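You operate a simulated robot arm through the tools that you are given. There is no shell and no other tool.

You are at the controls of a simulated robot arm. One attempt, no reset.

Task
Move the cola can from its cup holder to the tray and wipe the stain off the console.
Fine: the pink cloth is in the console; put it back and shut the lid; the lime can stays on the side table. Set down upright: brown can. What is to be rubbed or washed off counts as gone when no trace of it is left.

The check looks at the end state, three seconds after you hand in, the way a careful person would. Anything else that was tipped, shoved, dropped, spilled or broken makes it a failure. Lids that push on must go on centred and level and be pressed home; caps that screw on are set level and turned clockwise until they are tight. Flat cloth is picked up by pressing the open fingertips on it (5 to 10 N) and closing them slowly along it; thin cloth reads only 2 to 8 mm in the jaws.

Robot
A 7-joint arm with a two-finger parallel gripper, fixed in place. Base frame: the origin is at the foot of the arm, x ahead of it, y to its left, z up. Readings come in m, degrees, newtons and seconds.
With the tool pointing down near the work surface it reaches from about 0.38 to 0.9 m from the base axis. Its first joint turns from -115.0 to 115.0 degrees. Payload 3.91 kg.
The TCP is the grasp point between the finger pads, 0.03 m short of the fingertips. In the tool frame z runs along the fingers and y along their closing line. The gripper opens to 0.11 m. The fingers are 0.02 m wide and 0.01 m thick; the gripper's body (0.048 by 0.112 m) begins 0.055 m behind the TCP.
Orientation is told as [roll, pitch, yaw] about the base's x, y, z axes, in that order, counted from this pose: with the fingers straight down and closing along the base's y, the tool's x points along the base's -x, its y along +y and its z along -z.

Tools
- The arm moves only by the tool step_arm. Its argument "motion" is a list of rows, each an object (a shift or turn left out is 0, a gripper value left out holds the last) with "angular": the turn, a rotation vector about the tool's x, y, z in units of 45 degrees (1.0 is 45 degrees), a list of three; "delta_pos": the shift along the tool's x, y, z in units of 400 mm (1.0 is 400 mm), a list of three; "jaw": the closure, from 0 (fully open) to 1 (shut). In form: [{"angular": [ax, ay, az], "delta_pos": [tx, ty, tz], "jaw": jaw}, ...]. A call has 1 to 20 rows; each row is the pose to reach, as a shift and turn from the pose commanded when the call began, along the tool's axes at that moment. A call with a number of a shift or a turn outside -1 to 1 is refused whole. Each row takes 0.2 s and may step no farther than 0.05 m and 8.6 degrees from the row before; otherwise, or with a gripper value out of range, the whole call is refused. A pose out of reach is approached as far as the arm can. The call stops where the force on the tool passes 40 N (or 10 N more than at its start, if that is more) or the arm is blocked; 0.2 s more then pass. The fingers move at their own pace (about 0.153 m/s each) and stop on an object; they squeeze with about 25 N. The grip force told is the motor's: it shows also when the fingers shut on nothing. Time passes only in rows, and 0.2 s behind the last, so rows that repeat a pose let the fingers close. The reply holds the time, the measured pose of the TCP, the force on the tool along the base axes, the opening and the grip force, in the units named above and with some noise, with the torque about the TCP (base axes, N m) and any sound that the robot's microphone picked up, and new pictures: "views" is both (left out), scene, wrist or none.
- Cameras (640 x 400 px; columns grow to the right, rows downward): "scene" is fixed at [0.3999, 0.5017, 1.2403]; the picture's right is [-0.90, -0.44, 0.00], its down [-0.16, 0.33, -0.93] and it looks along [0.41, -0.84, -0.36] (base axes); focal length 317 px, centre (320, 200). "wrist" rides on the gripper at [0.072, 0.017, -0.103] in the tool frame; the picture's right is [-0.23, 0.97, 0.00], its down [-0.76, -0.18, -0.62] and it looks along [-0.61, -0.14, 0.78] (tool axes); focal length 222 px, centre (320, 200). There is no depth. A picture from a camera that has moved, and an enlarged one, comes with that camera's place and axes in the base frame and with its lens.
- slide_trunk(by): slides the trunk up (or, below 0, down) by that many m; the arm rides with it, the base frame stays. It gives what a move gives, with no picture.
- close_up(camera, box): a new picture of the part [left, top, right, bottom] of that camera's present view, enlarged. The clock stands still meanwhile.
- finish_job(): hands the job in; it is judged then, once.

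Places have to be worked out from the pictures, the camera data and where the tool is seen. Open the gripper and draw the arm clear of the work before you hand the job in, unless the task says otherwise.

The tools are called after "Emit:" by a JSON object that holds its "name" and its "arguments". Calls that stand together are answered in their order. step_arm: Moves the arm, as the interface text tells. Its arguments: {"type":"object","properties":{"motion":{"type":"array","items":{"type":"object","properties":{"angular":{"type":"array","items":{"type":"number"}},"delta_pos":{"type":"array","items":{"type":"number"}},"jaw":{"type":"number"}}}},"views":{"type":"string","enum":["both","scene","wrist","none"]}},"required":["motion"]} The other tools are called the same way: slide_trunk (by) slides the trunk up or down; close_up (camera, box) takes an enlarged picture of a part of a camera's view; finish_job () hands the job in.

At the start:

```text
time_s: 0.0
tcp_pos: [0.5537, -0.0489, 1.1707]
ee_rot: [0.1, 0.1, 0.0]
contact_force: [0.5, -0.8, 0.0]
torque: [0.02, 0.0, -0.01]
gripper_width: 0.1099
grasp_force: 0.1
trunk travel left (down, up): [-0.475, 0.515]
```

scene: 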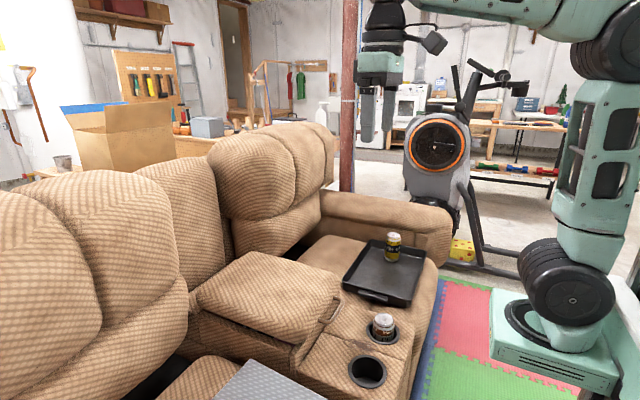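
wrist: 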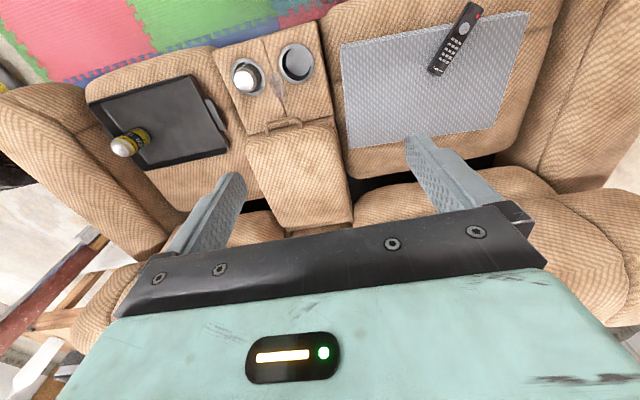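

The views show a recliner sofa with a console: two cup holders (one with a can), a tray with a yellow can, and a console lid. I'll enlarge both views to identify cans, stain, and lid.

Emit:
{"name": "close_up", "arguments": {"camera": "scene", "box": [300, 220, 460, 400]}}

Emit:
{"name": "close_up", "arguments": {"camera": "wrist", "box": [200, 20, 360, 140]}}

Emit:
{"name": "close_up", "arguments": {"camera": "wrist", "box": [80, 60, 360, 240]}}

Emit:
{"name": "close_up", "arguments": {"camera": "scene", "box": [160, 220, 400, 400]}}

```text
2.22 times, centred on (380, 310) of scene
camera zoom: at [0.3999, 0.5017, 1.2403], right [-0.9, -0.44, 0.0], down [-0.16, 0.33, -0.93], along [0.41, -0.84, -0.36], focal length 704 px, centre (187, -44)
```

zoom: 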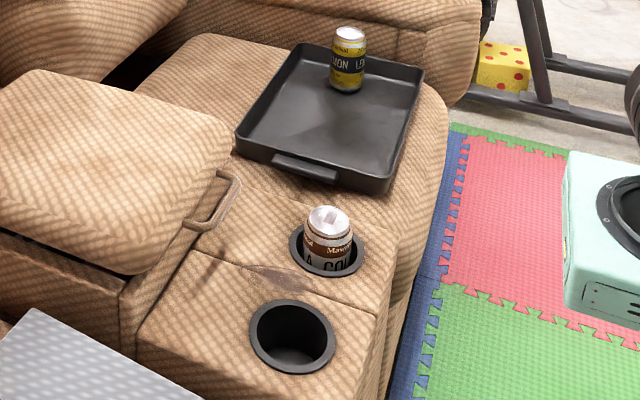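

```text
3.33 times, centred on (280, 80) of wrist
camera zoom: at [0.4807, -0.0306, 1.2752], right [0.23, 0.97, 0.0], down [0.76, -0.18, 0.62], along [0.61, -0.14, -0.78], focal length 740 px, centre (453, 600)
```

zoom: 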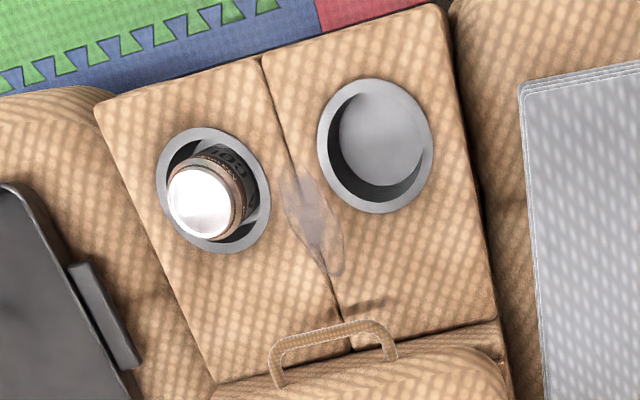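

```text
2.22 times, centred on (220, 150) of wrist
camera zoom: at [0.4807, -0.0306, 1.2752], right [0.23, 0.97, 0.0], down [0.76, -0.18, 0.62], along [0.61, -0.14, -0.78], focal length 494 px, centre (542, 311)
```

zoom: 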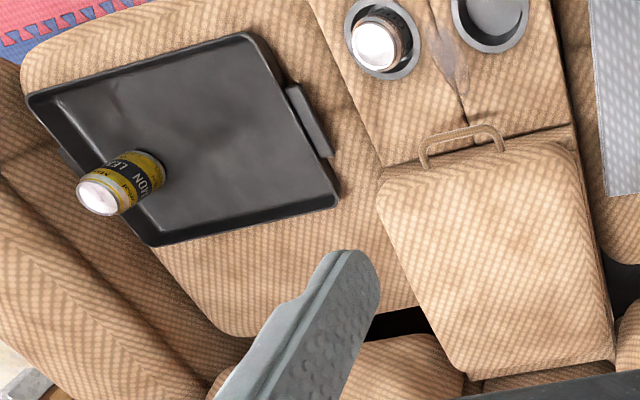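

```text
2.22 times, centred on (280, 310) of scene
camera zoom: at [0.3999, 0.5017, 1.2403], right [-0.9, -0.44, 0.0], down [-0.16, 0.33, -0.93], along [0.41, -0.84, -0.36], focal length 704 px, centre (409, -44)
```

zoom: 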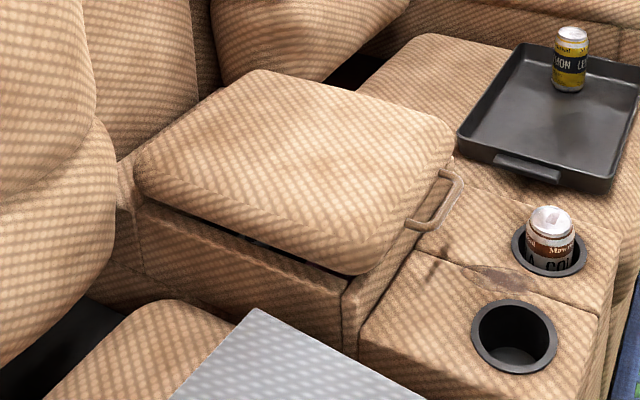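

Triangulating the two views: empty holder ≈ (0.56, -0.118), cola can holder ≈ (0.56, -0.272), both rims at z ≈ 0.505, and can top ≈ 0.557. I'll enlarge the can, handle and tray more.

Emit:
{"name": "close_up", "arguments": {"camera": "scene", "box": [280, 270, 360, 350]}}

Emit:
{"name": "close_up", "arguments": {"camera": "wrist", "box": [230, 90, 370, 250]}}

Emit:
{"name": "close_up", "arguments": {"camera": "scene", "box": [350, 290, 430, 350]}}

Emit:
{"name": "close_up", "arguments": {"camera": "scene", "box": [180, 270, 280, 350]}}

Emit:
{"name": "close_up", "arguments": {"camera": "scene", "box": [330, 220, 440, 320]}}

```text
5.00 times, centred on (320, 310) of scene
camera zoom: at [0.3999, 0.5017, 1.2403], right [-0.9, -0.44, 0.0], down [-0.16, 0.33, -0.93], along [0.41, -0.84, -0.36], focal length 1585 px, centre (320, -350)
```

zoom: 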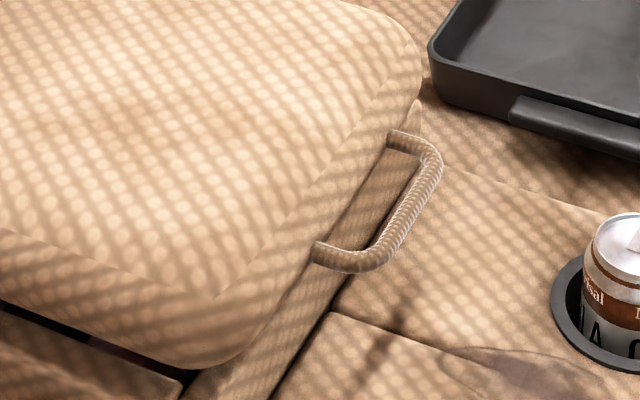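

```text
2.50 times, centred on (300, 170) of wrist
camera zoom: at [0.4807, -0.0306, 1.2752], right [0.23, 0.97, 0.0], down [0.76, -0.18, 0.62], along [0.61, -0.14, -0.78], focal length 555 px, centre (370, 275)
```

zoom: 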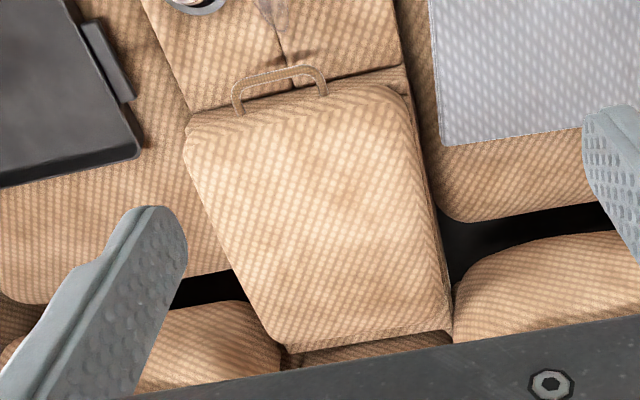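

```text
6.67 times, centred on (390, 320) of scene
camera zoom: at [0.3999, 0.5017, 1.2403], right [-0.9, -0.44, 0.0], down [-0.16, 0.33, -0.93], along [0.41, -0.84, -0.36], focal length 2113 px, centre (-147, -600)
```

zoom: 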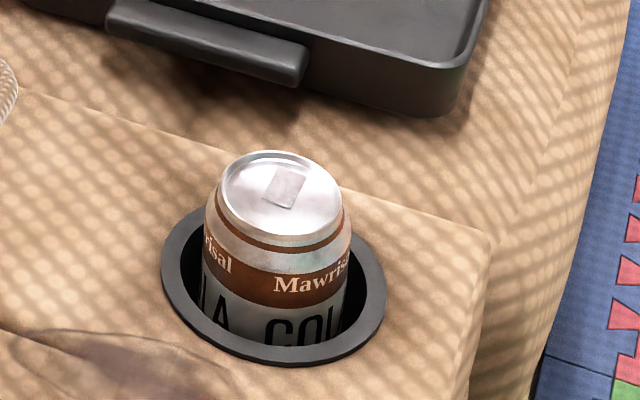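

```text
5.00 times, centred on (230, 310) of scene
camera zoom: at [0.3999, 0.5017, 1.2403], right [-0.9, -0.44, 0.0], down [-0.16, 0.33, -0.93], along [0.41, -0.84, -0.36], focal length 1585 px, centre (770, -350)
```

zoom: 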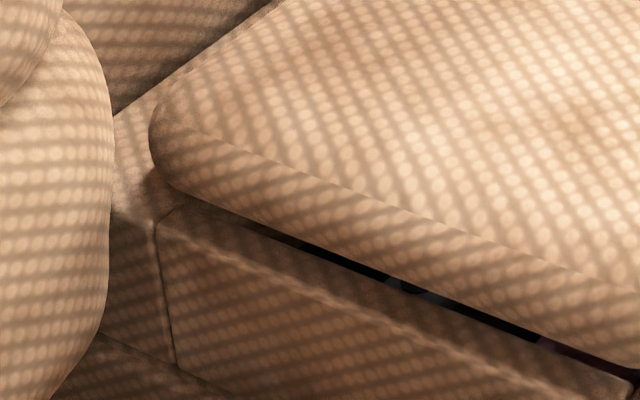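

```text
4.00 times, centred on (385, 270) of scene
camera zoom: at [0.3999, 0.5017, 1.2403], right [-0.9, -0.44, 0.0], down [-0.16, 0.33, -0.93], along [0.41, -0.84, -0.36], focal length 1268 px, centre (60, -80)
```

zoom: 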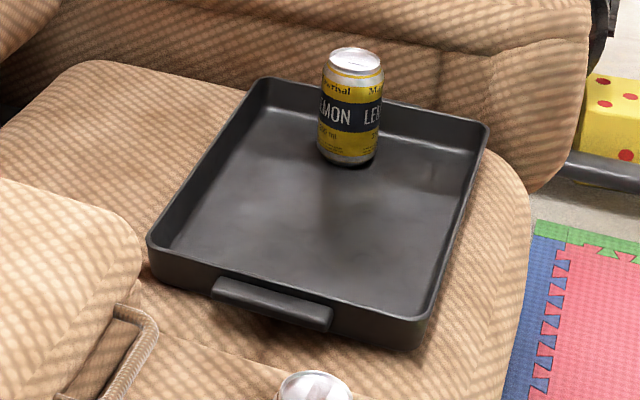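

The can (Mawrisal COLA) sticks out ~5 cm above the holder rim; the tray spans x≈0.51–0.77, y≈-0.44 to -0.80 with a lemon can at about (0.65,-0.74). I'll lower the trunk first to bring the arm closer to the work.

Emit:
{"name": "slide_trunk", "arguments": {"by": -0.35}}

```text
time_s: 3.4
tcp_pos: [0.5528, -0.0492, 0.8209]
ee_rot: [0.0, 0.0, 0.0]
contact_force: [-0.1, -0.1, 0.3]
torque: [0.0, -0.03, 0.02]
gripper_width: 0.1099
grasp_force: 0.0
trunk travel left (down, up): [-0.125, 0.865]
```

The TCP is now at z=0.82. I move above the cola can at (0.56,-0.272), z≈0.70, to check alignment with the wrist camera.

Emit:
{"name": "step_arm", "arguments": {"motion": [{"delta_pos": [-0.002, -0.07, 0.0375]}, {"delta_pos": [-0.004, -0.14, 0.075]}, {"delta_pos": [-0.006, -0.21, 0.1125]}, {"delta_pos": [-0.009, -0.28, 0.15]}, {"delta_pos": [-0.011, -0.35, 0.1875]}, {"delta_pos": [-0.013, -0.42, 0.225]}, {"delta_pos": [-0.016, -0.49, 0.2625]}, {"delta_pos": [-0.018, -0.5575, 0.3]}, {"delta_pos": [-0.018, -0.5575, 0.3]}]}}

```text
time_s: 5.4
tcp_pos: [0.5621, -0.2718, 0.6998]
ee_rot: [0.1, 0.0, 0.0]
contact_force: [-0.6, 0.0, 0.4]
torque: [0.02, -0.02, 0.02]
gripper_width: 0.1099
grasp_force: 0.0
trunk travel left (down, up): [-0.125, 0.865]
camera wrist: at [0.4895, -0.254, 0.8038], right [0.23, 0.97, 0.0], down [0.76, -0.18, 0.62], along [0.61, -0.14, -0.78], focal length 222 px, centre (320, 200)
```

scene: 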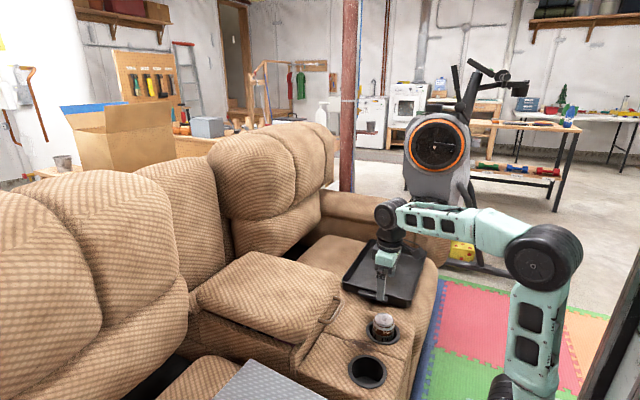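
wrist: 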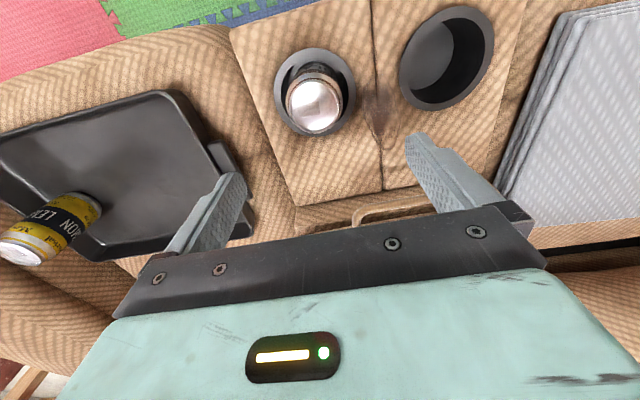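

The can appears to be directly below the gripper. I enlarge the wrist view to refine its centre.

Emit:
{"name": "close_up", "arguments": {"camera": "wrist", "box": [240, 30, 400, 150]}}

Emit:
{"name": "close_up", "arguments": {"camera": "scene", "box": [340, 230, 440, 350]}}

```text
3.33 times, centred on (320, 90) of wrist
camera zoom: at [0.4895, -0.254, 0.8038], right [0.23, 0.97, 0.0], down [0.76, -0.18, 0.62], along [0.61, -0.14, -0.78], focal length 740 px, centre (320, 567)
```

zoom: 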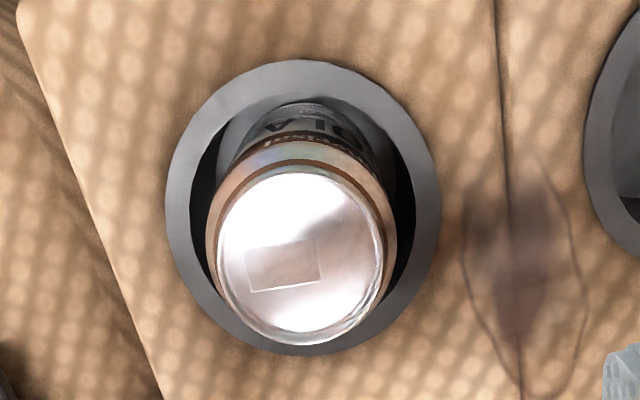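

```text
3.33 times, centred on (390, 290) of scene
camera zoom: at [0.3999, 0.5017, 1.2403], right [-0.9, -0.44, 0.0], down [-0.16, 0.33, -0.93], along [0.41, -0.84, -0.36], focal length 1057 px, centre (87, -100)
```

zoom: 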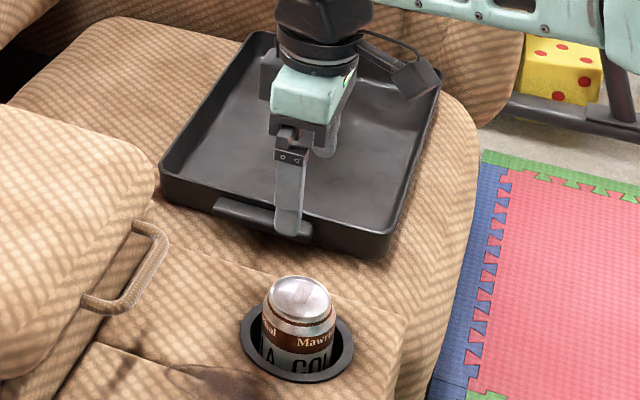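

The can centre refines to about (0.560,-0.274). I descend with open fingers to TCP z≈0.543 (fingertips just above the holder rim), then close.

Emit:
{"name": "step_arm", "arguments": {"motion": [{"delta_pos": [0.005, -0.006, 0.08], "jaw": 0}, {"delta_pos": [0.005, -0.006, 0.16]}, {"delta_pos": [0.005, -0.006, 0.24]}, {"delta_pos": [0.005, -0.006, 0.31]}, {"delta_pos": [0.005, -0.006, 0.36]}, {"delta_pos": [0.005, -0.006, 0.39]}, {"delta_pos": [0.005, -0.006, 0.39]}]}}

```text
time_s: 7.0
tcp_pos: [0.5595, -0.2749, 0.5451]
ee_rot: [0.1, 0.1, -0.1]
contact_force: [0.8, 0.3, -0.5]
torque: [-0.02, 0.01, -0.02]
gripper_width: 0.1101
grasp_force: 0.0
trunk travel left (down, up): [-0.125, 0.865]
camera wrist: at [0.4864, -0.2573, 0.6495], right [0.23, 0.97, 0.0], down [0.76, -0.18, 0.62], along [0.61, -0.14, -0.78], focal length 222 px, centre (320, 200)
```

scene: 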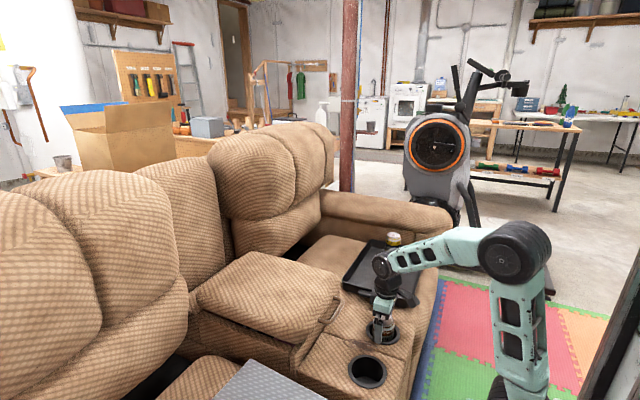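
wrist: 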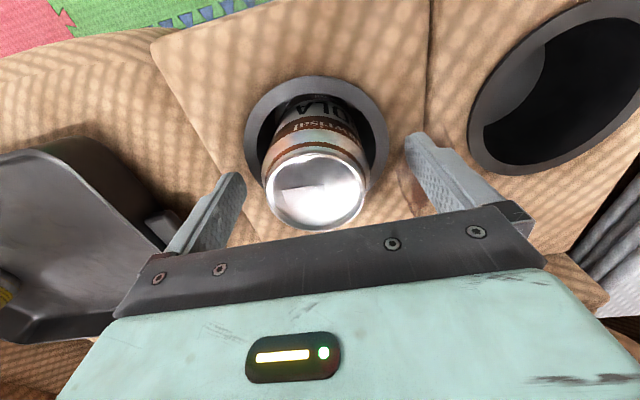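

The fingers straddle the can. I close the jaw and let it settle.

Emit:
{"name": "step_arm", "arguments": {"motion": [{"delta_pos": [0, 0, 0], "jaw": 0.3}, {"delta_pos": [0, 0, 0], "jaw": 0.5}, {"delta_pos": [0, 0, 0], "jaw": 1}, {"delta_pos": [0, 0, 0], "jaw": 1}], "views": "wrist"}}

```text
time_s: 8.0
tcp_pos: [0.5596, -0.2749, 0.5462]
ee_rot: [0.0, 0.1, 0.1]
contact_force: [-0.1, -2.5, 1.4]
torque: [-0.18, 0.0, -0.01]
gripper_width: 0.0654
grasp_force: 24.9
trunk travel left (down, up): [-0.125, 0.865]
camera wrist: at [0.4864, -0.2575, 0.6498], right [0.23, 0.97, 0.0], down [0.76, -0.18, 0.62], along [0.61, -0.14, -0.78], focal length 222 px, centre (320, 200)
```

wrist: 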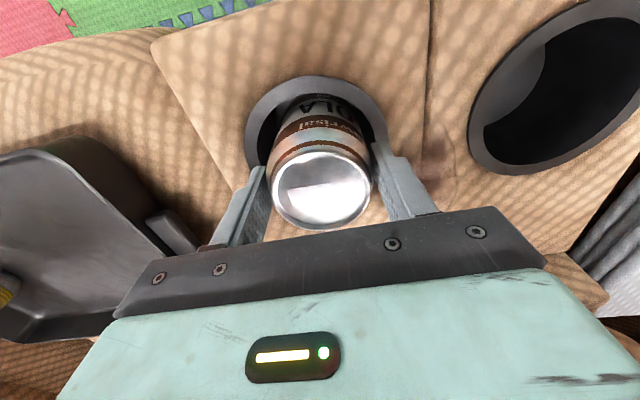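

The grip holds at 65 mm, 25 N. I lift it slowly straight up by 0.15 m.

Emit:
{"name": "step_arm", "arguments": {"motion": [{"delta_pos": [0, 0, -0.025], "jaw": 1}, {"delta_pos": [0, 0, -0.075]}, {"delta_pos": [0, 0, -0.135]}, {"delta_pos": [0, 0, -0.2]}, {"delta_pos": [0, 0, -0.265]}, {"delta_pos": [0, 0, -0.325]}, {"delta_pos": [0, 0, -0.365]}, {"delta_pos": [0, 0, -0.375]}, {"delta_pos": [0, 0, -0.375]}]}}

```text
time_s: 10.0
tcp_pos: [0.5595, -0.2726, 0.6956]
ee_rot: [0.0, 0.0, 0.0]
contact_force: [-0.1, -0.1, -3.9]
torque: [-0.01, 0.05, -0.01]
gripper_width: 0.0653
grasp_force: 24.5
trunk travel left (down, up): [-0.125, 0.865]
camera wrist: at [0.4869, -0.2559, 0.7993], right [0.23, 0.97, 0.0], down [0.76, -0.18, 0.62], along [0.61, -0.14, -0.78], focal length 222 px, centre (320, 200)
```

scene: 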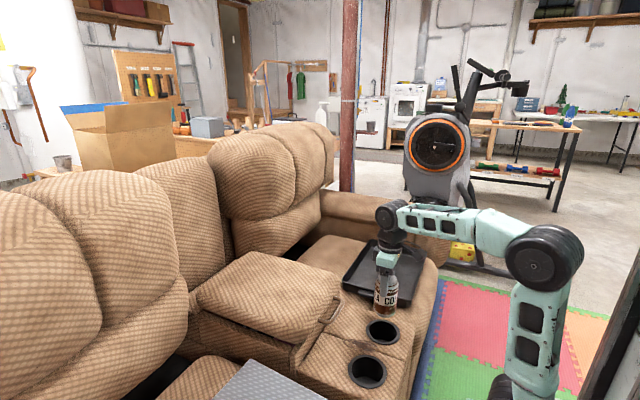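
wrist: 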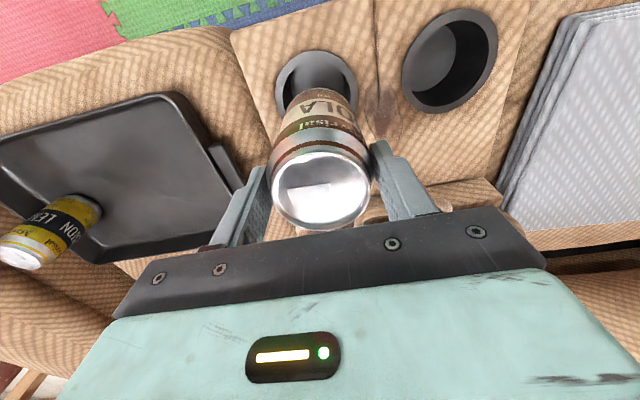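

The can is out and hanging clear (≈4 N). I carry it level over the tray to about (0.605,-0.545), gently.

Emit:
{"name": "step_arm", "arguments": {"motion": [{"delta_pos": [-0.004, -0.025, 0], "jaw": 1}, {"delta_pos": [-0.012, -0.075, 0]}, {"delta_pos": [-0.024, -0.145, 0]}, {"delta_pos": [-0.037, -0.225, 0]}, {"delta_pos": [-0.05, -0.305, 0]}, {"delta_pos": [-0.064, -0.385, 0]}, {"delta_pos": [-0.077, -0.465, 0]}, {"delta_pos": [-0.09, -0.545, 0]}, {"delta_pos": [-0.102, -0.615, 0]}, {"delta_pos": [-0.109, -0.66, 0]}, {"delta_pos": [-0.1125, -0.68, 0]}, {"delta_pos": [-0.1125, -0.68, 0]}]}}

Emit:
{"name": "close_up", "arguments": {"camera": "scene", "box": [330, 200, 450, 320]}}

```text
time_s: 12.6
tcp_pos: [0.6025, -0.5471, 0.6953]
ee_rot: [0.0, 0.1, 0.0]
contact_force: [0.4, 0.1, -2.6]
torque: [0.0, 0.0, 0.0]
gripper_width: 0.0652
grasp_force: 24.7
trunk travel left (down, up): [-0.125, 0.865]
camera wrist: at [0.5304, -0.5283, 0.7995], right [0.23, 0.97, 0.0], down [0.76, -0.18, 0.62], along [0.61, -0.14, -0.78], focal length 222 px, centre (320, 200)
```

scene: 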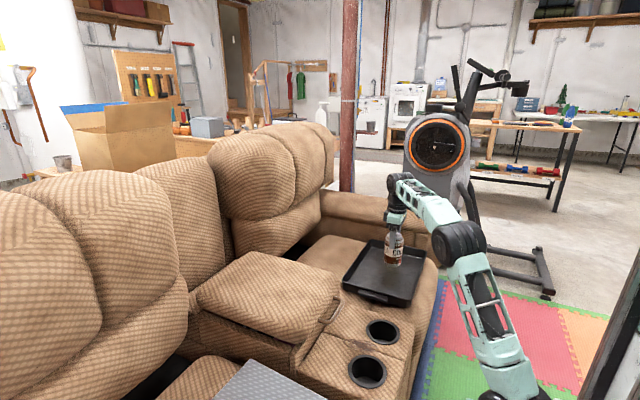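
wrist: 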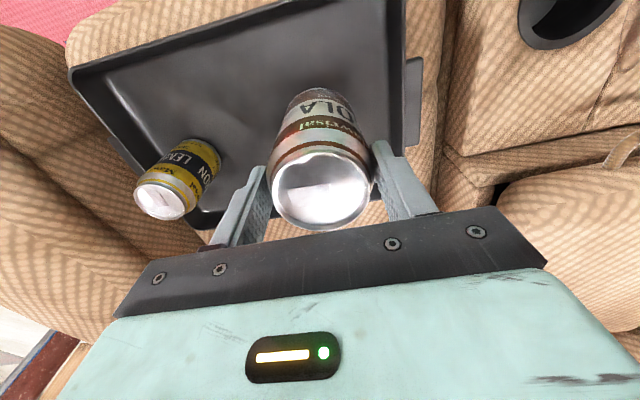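

```text
3.33 times, centred on (390, 260) of scene
camera zoom: at [0.3999, 0.5017, 1.2403], right [-0.9, -0.44, 0.0], down [-0.16, 0.33, -0.93], along [0.41, -0.84, -0.36], focal length 1057 px, centre (87, 0)
```

zoom: 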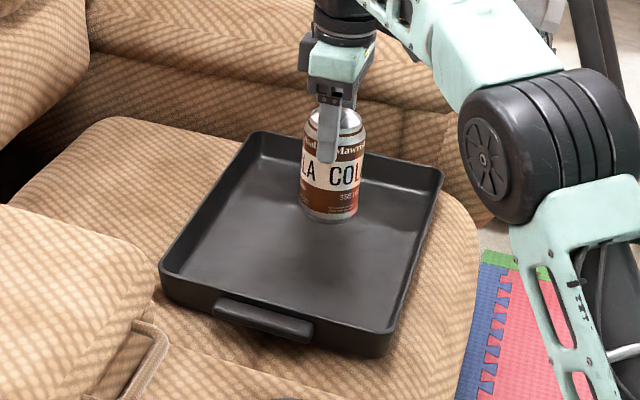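

The can's base is ≈0.10 m below the TCP, i.e. ~0.595 now; the tray floor is ≈0.49. I descend to just above contact.

Emit:
{"name": "step_arm", "arguments": {"motion": [{"delta_pos": [0, 0, 0.04], "jaw": 1}, {"delta_pos": [0, 0, 0.09]}, {"delta_pos": [0, 0, 0.14]}, {"delta_pos": [0, 0, 0.185]}, {"delta_pos": [0, 0, 0.215]}, {"delta_pos": [0, 0, 0.2325]}, {"delta_pos": [0, 0, 0.2325]}], "views": "scene"}}

Emit:
{"name": "close_up", "arguments": {"camera": "scene", "box": [330, 200, 450, 320]}}

```text
time_s: 14.2
tcp_pos: [0.6024, -0.5456, 0.6019]
ee_rot: [0.0, 0.0, 0.1]
contact_force: [0.9, -0.1, -3.4]
torque: [0.03, 0.01, -0.01]
gripper_width: 0.0655
grasp_force: 25.5
trunk travel left (down, up): [-0.125, 0.865]
```

scene: 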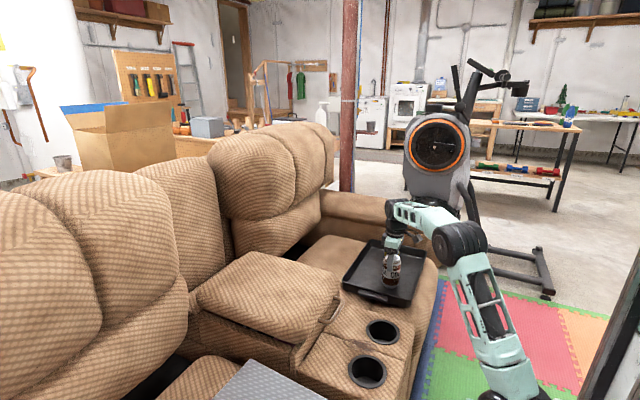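

```text
3.33 times, centred on (390, 260) of scene
camera zoom: at [0.3999, 0.5017, 1.2403], right [-0.9, -0.44, 0.0], down [-0.16, 0.33, -0.93], along [0.41, -0.84, -0.36], focal length 1057 px, centre (87, 0)
```

zoom: 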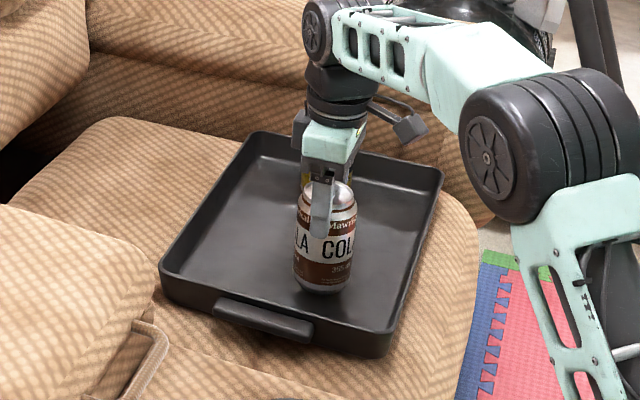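

Close above the floor, no contact yet. I lower in 1.5 mm rows and watch for the load coming off.

Emit:
{"name": "step_arm", "arguments": {"motion": [{"delta_pos": [0, 0, 0.005], "jaw": 1}, {"delta_pos": [0, 0, 0.01]}, {"delta_pos": [0, 0, 0.015]}, {"delta_pos": [0, 0, 0.015]}], "views": "none"}}

```text
time_s: 15.2
tcp_pos: [0.6024, -0.5451, 0.5963]
ee_rot: [0.0, 0.0, 0.0]
contact_force: [-0.5, 0.6, -3.5]
torque: [0.03, 0.01, -0.03]
gripper_width: 0.0654
grasp_force: 25.5
trunk travel left (down, up): [-0.125, 0.865]
```

No contact yet; I continue downward in small rows.

Emit:
{"name": "step_arm", "arguments": {"motion": [{"delta_pos": [0, 0, 0.005], "jaw": 1}, {"delta_pos": [0, 0, 0.01]}, {"delta_pos": [0, 0, 0.01]}], "views": "none"}}

Emit:
{"name": "close_up", "arguments": {"camera": "scene", "box": [360, 230, 430, 300]}}

```text
time_s: 16.0
tcp_pos: [0.604, -0.5463, 0.5918]
ee_rot: [-0.1, -0.1, 0.1]
contact_force: [-0.2, 0.0, -4.3]
torque: [0.0, 0.0, -0.01]
gripper_width: 0.0655
grasp_force: 25.2
trunk travel left (down, up): [-0.125, 0.865]
```

```text
5.71 times, centred on (395, 265) of scene
camera zoom: at [0.3999, 0.5017, 1.2403], right [-0.9, -0.44, 0.0], down [-0.16, 0.33, -0.93], along [0.41, -0.84, -0.36], focal length 1811 px, centre (-109, -171)
```

zoom: 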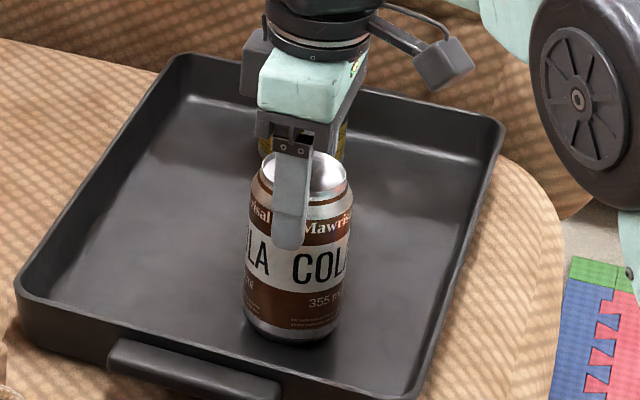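

Nearly there; I keep lowering 1.5 mm per row.

Emit:
{"name": "step_arm", "arguments": {"motion": [{"delta_pos": [0, 0, 0.004], "jaw": 1}, {"delta_pos": [0, 0, 0.008]}, {"delta_pos": [0, 0, 0.008]}], "views": "none"}}

```text
time_s: 16.8
tcp_pos: [0.6024, -0.5466, 0.5894]
ee_rot: [-0.2, -0.2, 0.1]
contact_force: [0.2, -4.1, 15.0]
torque: [-0.13, -0.09, 0.1]
gripper_width: 0.0655
grasp_force: 24.7
trunk travel left (down, up): [-0.125, 0.865]
```

Contact: 15 N upward, so the can is on the tray floor. I back off ~1 mm to relieve the push and then open the jaw.

Emit:
{"name": "step_arm", "arguments": {"motion": [{"delta_pos": [0, 0, -0.002], "jaw": 1}, {"delta_pos": [0, 0, -0.002], "jaw": 1}], "views": "none"}}

```text
time_s: 17.4
tcp_pos: [0.6039, -0.545, 0.5899]
ee_rot: [0.0, 0.0, 0.0]
contact_force: [2.6, -5.7, 11.4]
torque: [-0.24, -0.28, -0.05]
gripper_width: 0.0655
grasp_force: 25.1
trunk travel left (down, up): [-0.125, 0.865]
```

Emit:
{"name": "step_arm", "arguments": {"motion": [{"delta_pos": [0, 0, -0.0025], "jaw": 1}, {"delta_pos": [0, 0, -0.0025], "jaw": 1}], "views": "none"}}

```text
time_s: 18.0
tcp_pos: [0.6019, -0.5457, 0.5894]
ee_rot: [0.1, 0.1, 0.0]
contact_force: [1.2, -1.5, 3.5]
torque: [-0.1, -0.33, 0.03]
gripper_width: 0.0654
grasp_force: 24.9
trunk travel left (down, up): [-0.125, 0.865]
```

The contact force is now small (3.5 N), so the can rests on the tray. I open the fingers gradually.

Emit:
{"name": "step_arm", "arguments": {"motion": [{"jaw": 0.38}, {"jaw": 0.3}, {"jaw": 0.2}, {"jaw": 0.1}, {"jaw": 0}, {"jaw": 0}], "views": "both"}}

```text
time_s: 19.4
tcp_pos: [0.6021, -0.5463, 0.5897]
ee_rot: [-0.1, 0.0, -0.1]
contact_force: [0.7, -0.1, 0.4]
torque: [-0.02, -0.03, -0.03]
gripper_width: 0.11
grasp_force: 0.0
trunk travel left (down, up): [-0.125, 0.865]
camera wrist: at [0.5303, -0.528, 0.6944], right [0.23, 0.97, 0.0], down [0.76, -0.18, 0.62], along [0.61, -0.14, -0.78], focal length 222 px, centre (320, 200)
```

scene: 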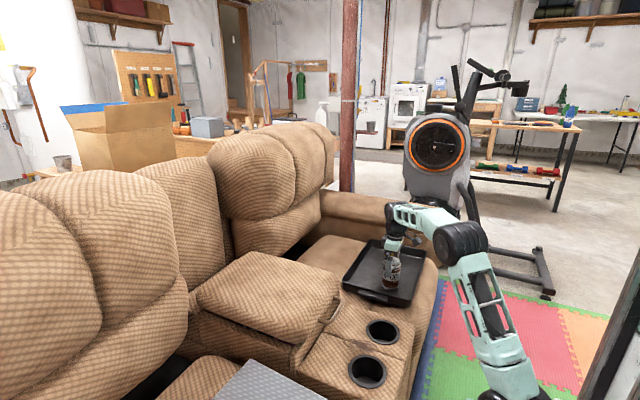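
wrist: 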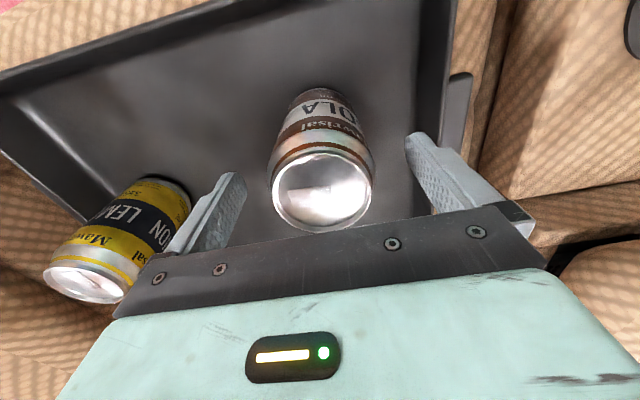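

The cola can stands free on the tray. I raise the open gripper straight up clear of both cans.

Emit:
{"name": "step_arm", "arguments": {"motion": [{"delta_pos": [0, 0, -0.04], "jaw": 0}, {"delta_pos": [0, 0, -0.1]}, {"delta_pos": [0, 0, -0.18]}, {"delta_pos": [0, 0, -0.26]}, {"delta_pos": [0, 0, -0.34]}, {"delta_pos": [0, 0, -0.42]}, {"delta_pos": [0, 0, -0.5]}, {"delta_pos": [0, 0, -0.5]}]}}

Emit:
{"name": "close_up", "arguments": {"camera": "scene", "box": [330, 210, 450, 320]}}

```text
time_s: 21.2
tcp_pos: [0.6012, -0.5416, 0.7871]
ee_rot: [-0.1, -0.1, 0.0]
contact_force: [0.7, 0.5, 0.2]
torque: [0.01, -0.02, 0.02]
gripper_width: 0.11
grasp_force: 0.1
out of reach, approached as far as the arm can: row 7, 8
trunk travel left (down, up): [-0.125, 0.865]
camera wrist: at [0.5287, -0.5249, 0.8907], right [0.23, 0.97, 0.0], down [0.76, -0.18, 0.62], along [0.61, -0.14, -0.78], focal length 222 px, centre (320, 200)
```

scene: 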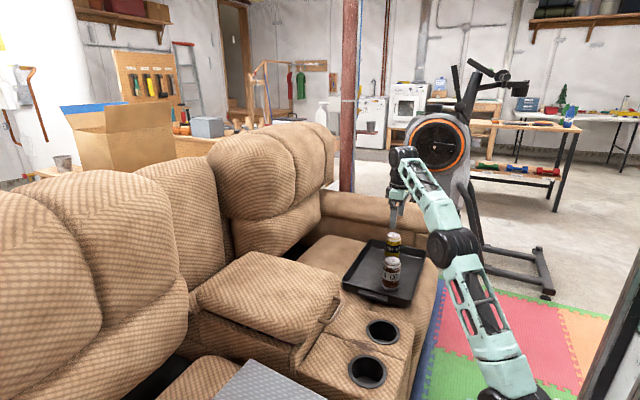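
wrist: 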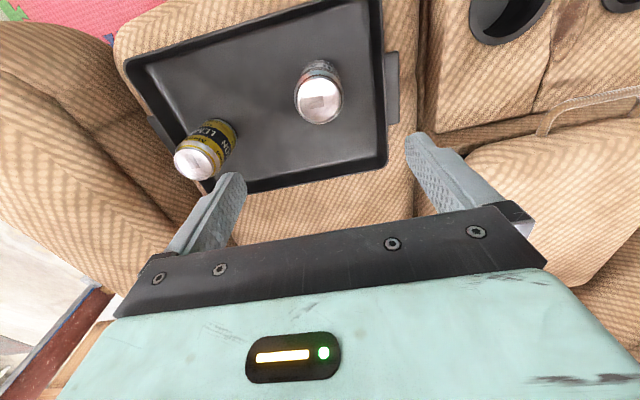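

```text
3.64 times, centred on (390, 265) of scene
camera zoom: at [0.3999, 0.5017, 1.2403], right [-0.9, -0.44, 0.0], down [-0.16, 0.33, -0.93], along [0.41, -0.84, -0.36], focal length 1153 px, centre (66, -36)
```

zoom: 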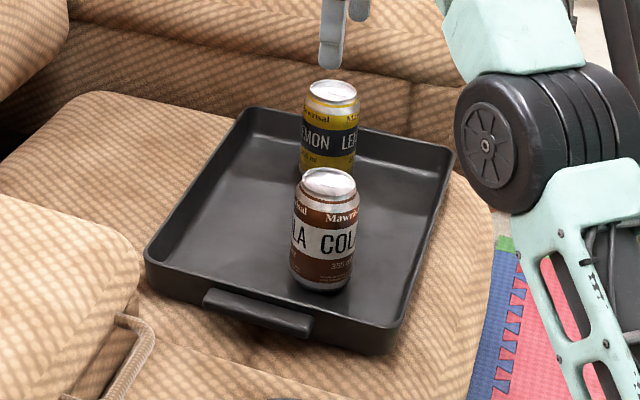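

Cola can upright on the tray, lemon can untouched. Now I move over to the console front near the lid handle (handle bar estimated at x≈0.678, y≈-0.235…-0.139, z≈0.608).

Emit:
{"name": "step_arm", "arguments": {"motion": [{"delta_pos": [0, 0.1, 0.02], "jaw": 0}, {"delta_pos": [0, 0.21, 0.04]}, {"delta_pos": [0, 0.32, 0.05]}, {"delta_pos": [0, 0.43, 0.05]}, {"delta_pos": [0, 0.54, 0.05]}, {"delta_pos": [0, 0.65, 0.05]}, {"delta_pos": [0, 0.76, 0.05]}, {"delta_pos": [0, 0.87, 0.05]}, {"delta_pos": [0, 0.89, 0.05]}]}}

```text
time_s: 23.2
tcp_pos: [0.5998, -0.1895, 0.7665]
ee_rot: [-0.1, 0.0, 0.0]
contact_force: [0.6, 0.3, 0.4]
torque: [0.02, 0.0, 0.04]
gripper_width: 0.1098
grasp_force: 0.1
trunk travel left (down, up): [-0.125, 0.865]
camera wrist: at [0.5278, -0.1702, 0.8699], right [0.23, 0.97, 0.0], down [0.76, -0.18, 0.62], along [0.61, -0.14, -0.78], focal length 222 px, centre (320, 200)
```

scene: 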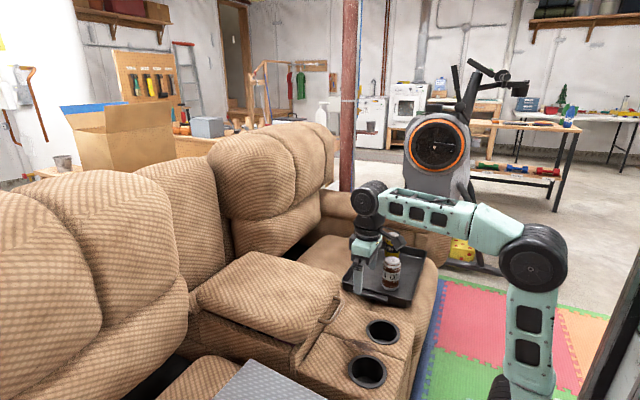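
wrist: 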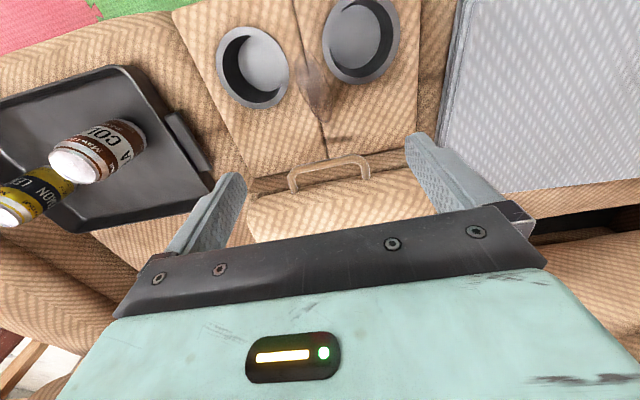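

The handle is visible in the wrist view; I enlarge it to refine its position along with the stain.

Emit:
{"name": "close_up", "arguments": {"camera": "wrist", "box": [230, 20, 430, 220]}}

Emit:
{"name": "close_up", "arguments": {"camera": "scene", "box": [120, 130, 360, 330]}}

```text
2.00 times, centred on (330, 120) of wrist
camera zoom: at [0.5278, -0.1702, 0.8699], right [0.23, 0.97, 0.0], down [0.76, -0.18, 0.62], along [0.61, -0.14, -0.78], focal length 444 px, centre (300, 360)
```

zoom: 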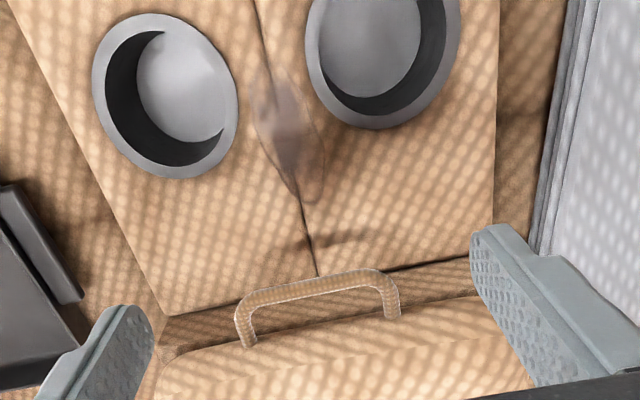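

```text
2.00 times, centred on (240, 230) of scene
camera zoom: at [0.3999, 0.5017, 1.2403], right [-0.9, -0.44, 0.0], down [-0.16, 0.33, -0.93], along [0.41, -0.84, -0.36], focal length 634 px, centre (480, 140)
```

zoom: 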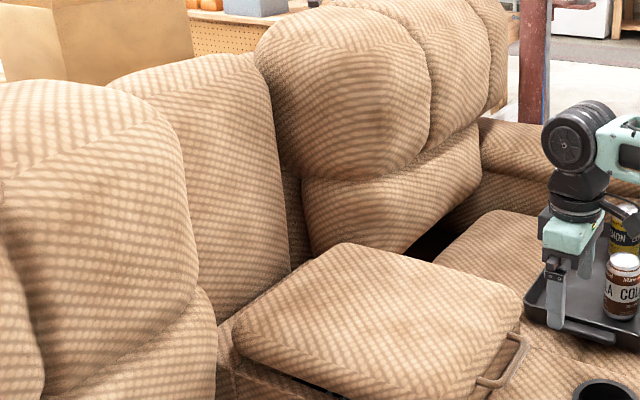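

Bar centre ≈ (0.677,-0.194,0.608), hinge at the far end x≈1.08. I plan to grasp the bar from the front with the tool horizontal, so first I yaw the tool +90° (two 45° calls) in free space.

Emit:
{"name": "step_arm", "arguments": {"motion": [{"angular": [0, 0, 0.17]}, {"angular": [0, 0, 0.34]}, {"angular": [0, 0, 0.51]}, {"angular": [0, 0, 0.68]}, {"angular": [0, 0, 0.84]}, {"angular": [0, 0, 1.0]}, {"angular": [0, 0, 1.0]}], "views": "none"}}

Emit:
{"name": "step_arm", "arguments": {"motion": [{"angular": [0, 0, 0.17]}, {"angular": [0, 0, 0.34]}, {"angular": [0, 0, 0.51]}, {"angular": [0, 0, 0.68]}, {"angular": [0, 0, 0.84]}, {"angular": [0, 0, 1.0]}, {"angular": [0, 0, 1.0]}], "views": "both"}}

```text
time_s: 24.8
tcp_pos: [0.6008, -0.1862, 0.7667]
ee_rot: [0.1, 0.0, -45.0]
contact_force: [0.0, 0.2, 0.1]
torque: [-0.02, 0.0, -0.01]
gripper_width: 0.1098
grasp_force: 0.0
trunk travel left (down, up): [-0.125, 0.865]
```

```text
time_s: 26.4
tcp_pos: [0.6009, -0.1874, 0.7672]
ee_rot: [0.0, 0.0, -90.2]
contact_force: [0.1, -1.1, -0.2]
torque: [0.01, 0.0, 0.05]
gripper_width: 0.1102
grasp_force: 0.1
trunk travel left (down, up): [-0.125, 0.865]
camera wrist: at [0.6178, -0.1133, 0.8711], right [0.97, -0.23, 0.0], down [-0.18, -0.76, 0.62], along [-0.14, -0.61, -0.78], focal length 222 px, centre (320, 200)
```

scene: 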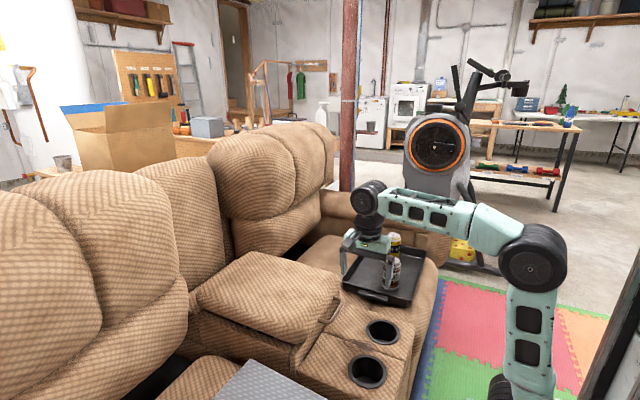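
wrist: 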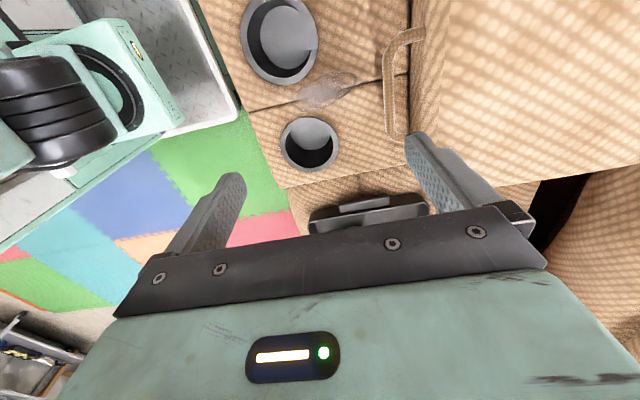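

Yaw is −90° as intended. Now I pitch the tool about its x axis by −45° so that it points forward-down.

Emit:
{"name": "step_arm", "arguments": {"motion": [{"angular": [-0.17, 0, 0]}, {"angular": [-0.34, 0, 0]}, {"angular": [-0.51, 0, 0]}, {"angular": [-0.68, 0, 0]}, {"angular": [-0.84, 0, 0]}, {"angular": [-1.0, 0, 0]}, {"angular": [-1.0, 0, 0]}], "views": "both"}}

```text
time_s: 28.0
tcp_pos: [0.6166, -0.1831, 0.7545]
ee_rot: [45.0, -0.1, -90.1]
contact_force: [-0.4, 0.2, 0.7]
torque: [-0.01, -0.01, -0.03]
gripper_width: 0.1099
grasp_force: 0.1
out of reach, approached as far as the arm can: row 6, 7
trunk travel left (down, up): [-0.125, 0.865]
camera wrist: at [0.5552, -0.1096, 0.8394], right [0.69, -0.23, 0.69], down [-0.57, -0.76, 0.31], along [0.45, -0.61, -0.65], focal length 222 px, centre (320, 200)
```

scene: 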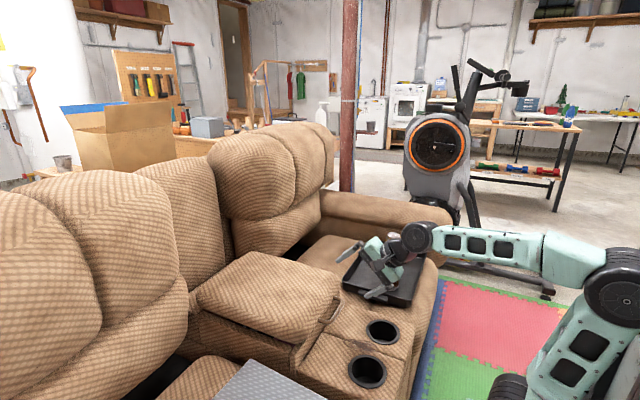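
wrist: 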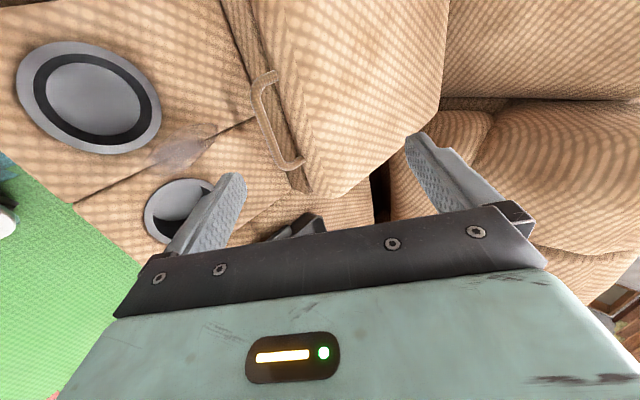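

The tilted pose is too close in for the arm, so I'll instead grasp the bar from above with a vertical tool and let it pivot between the pads. I rotate the tool back to vertical.

Emit:
{"name": "step_arm", "arguments": {"motion": [{"angular": [0.17, 0, 0]}, {"angular": [0.34, 0, 0]}, {"angular": [0.51, 0, 0]}, {"angular": [0.68, 0, 0]}, {"angular": [0.84, 0, 0]}, {"angular": [1.0, 0, 0]}, {"angular": [1.0, 0, 0]}], "views": "none"}}

```text
time_s: 29.6
tcp_pos: [0.6159, -0.1836, 0.755]
ee_rot: [-0.1, -0.1, -90.0]
contact_force: [0.7, 0.7, 1.1]
torque: [-0.02, 0.04, 0.0]
gripper_width: 0.1103
grasp_force: 0.0
trunk travel left (down, up): [-0.125, 0.865]
```

Back to vertical at (0.616,-0.184,0.755). I move over the bar (x≈0.675, y≈-0.194) and then raise the trunk by 0.28 for the headroom needed to swing the lid.

Emit:
{"name": "step_arm", "arguments": {"motion": [{"delta_pos": [-0.012, 0.07, -0.01]}, {"delta_pos": [-0.025, 0.1475, -0.0125]}, {"delta_pos": [-0.025, 0.1475, -0.0125]}], "views": "wrist"}}

Emit:
{"name": "slide_trunk", "arguments": {"by": 0.28}}

```text
time_s: 30.4
tcp_pos: [0.6764, -0.1943, 0.7611]
ee_rot: [0.0, -0.1, -90.0]
contact_force: [-0.5, 0.3, -0.4]
torque: [-0.03, 0.0, -0.02]
gripper_width: 0.1101
grasp_force: 0.1
trunk travel left (down, up): [-0.125, 0.865]
camera wrist: at [0.693, -0.1205, 0.8645], right [0.97, -0.23, 0.0], down [-0.18, -0.76, 0.62], along [-0.14, -0.61, -0.78], focal length 222 px, centre (320, 200)
```

wrist: 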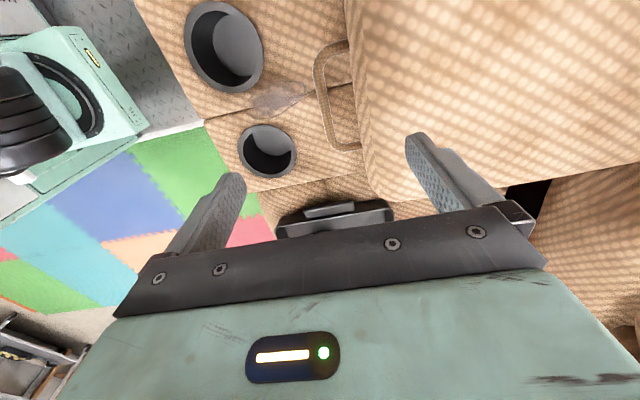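

```text
time_s: 33.2
tcp_pos: [0.676, -0.1941, 1.0391]
ee_rot: [0.0, 0.0, -89.9]
contact_force: [-0.5, 0.8, -0.1]
torque: [0.02, 0.03, 0.03]
gripper_width: 0.11
grasp_force: 0.1
trunk travel left (down, up): [-0.405, 0.585]
```

Trunk raised; TCP at z≈1.04. I lower the arm to z≈0.70 over the bar with the jaw narrowed to ~44 mm and look again.

Emit:
{"name": "step_arm", "arguments": {"motion": [{"delta_pos": [0, 0, 0.1], "jaw": 0.6}, {"delta_pos": [0, 0, 0.2]}, {"delta_pos": [0, 0, 0.3]}, {"delta_pos": [0, 0, 0.4]}, {"delta_pos": [0, 0, 0.5]}, {"delta_pos": [0, 0, 0.6]}, {"delta_pos": [0, 0, 0.7]}, {"delta_pos": [0, 0, 0.78]}, {"delta_pos": [0, 0, 0.85]}, {"delta_pos": [0, 0, 0.85]}]}}

Emit:
{"name": "close_up", "arguments": {"camera": "wrist", "box": [220, 50, 460, 220]}}

Emit:
{"name": "close_up", "arguments": {"camera": "scene", "box": [280, 240, 400, 340]}}

```text
time_s: 35.5
tcp_pos: [0.6773, -0.194, 0.6998]
ee_rot: [0.0, 0.0, -90.0]
contact_force: [0.6, 0.6, -0.7]
torque: [0.02, 0.03, 0.0]
gripper_width: 0.0442
grasp_force: 0.0
trunk travel left (down, up): [-0.405, 0.585]
camera wrist: at [0.6937, -0.1204, 0.8041], right [0.97, -0.23, 0.0], down [-0.18, -0.76, 0.62], along [-0.14, -0.61, -0.78], focal length 222 px, centre (320, 200)
```

scene: 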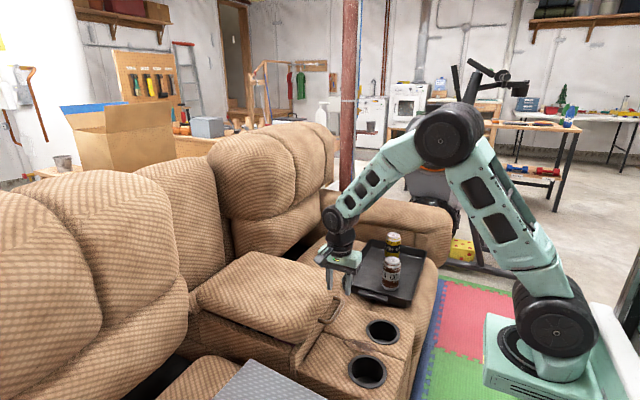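
wrist: 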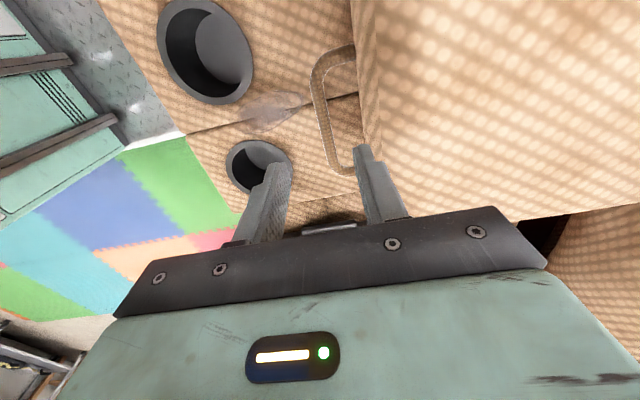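

```text
2.35 times, centred on (340, 135) of wrist
camera zoom: at [0.6937, -0.1204, 0.8041], right [0.97, -0.23, 0.0], down [-0.18, -0.76, 0.62], along [-0.14, -0.61, -0.78], focal length 523 px, centre (273, 353)
```

zoom: 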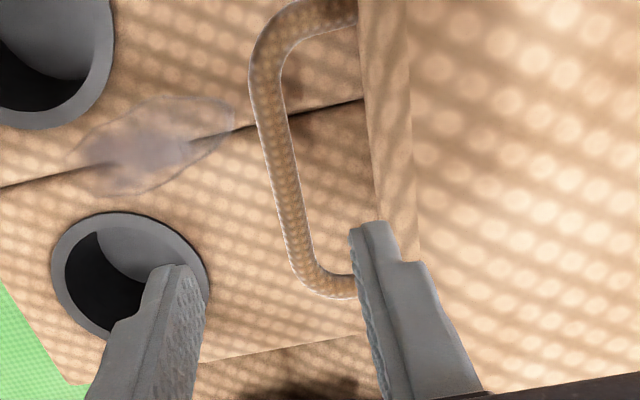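

```text
4.00 times, centred on (340, 290) of scene
camera zoom: at [0.3999, 0.5017, 1.2403], right [-0.9, -0.44, 0.0], down [-0.16, 0.33, -0.93], along [0.41, -0.84, -0.36], focal length 1268 px, centre (240, -160)
```

zoom: 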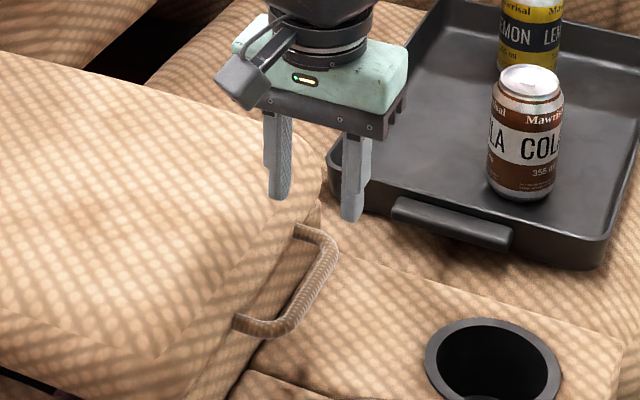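

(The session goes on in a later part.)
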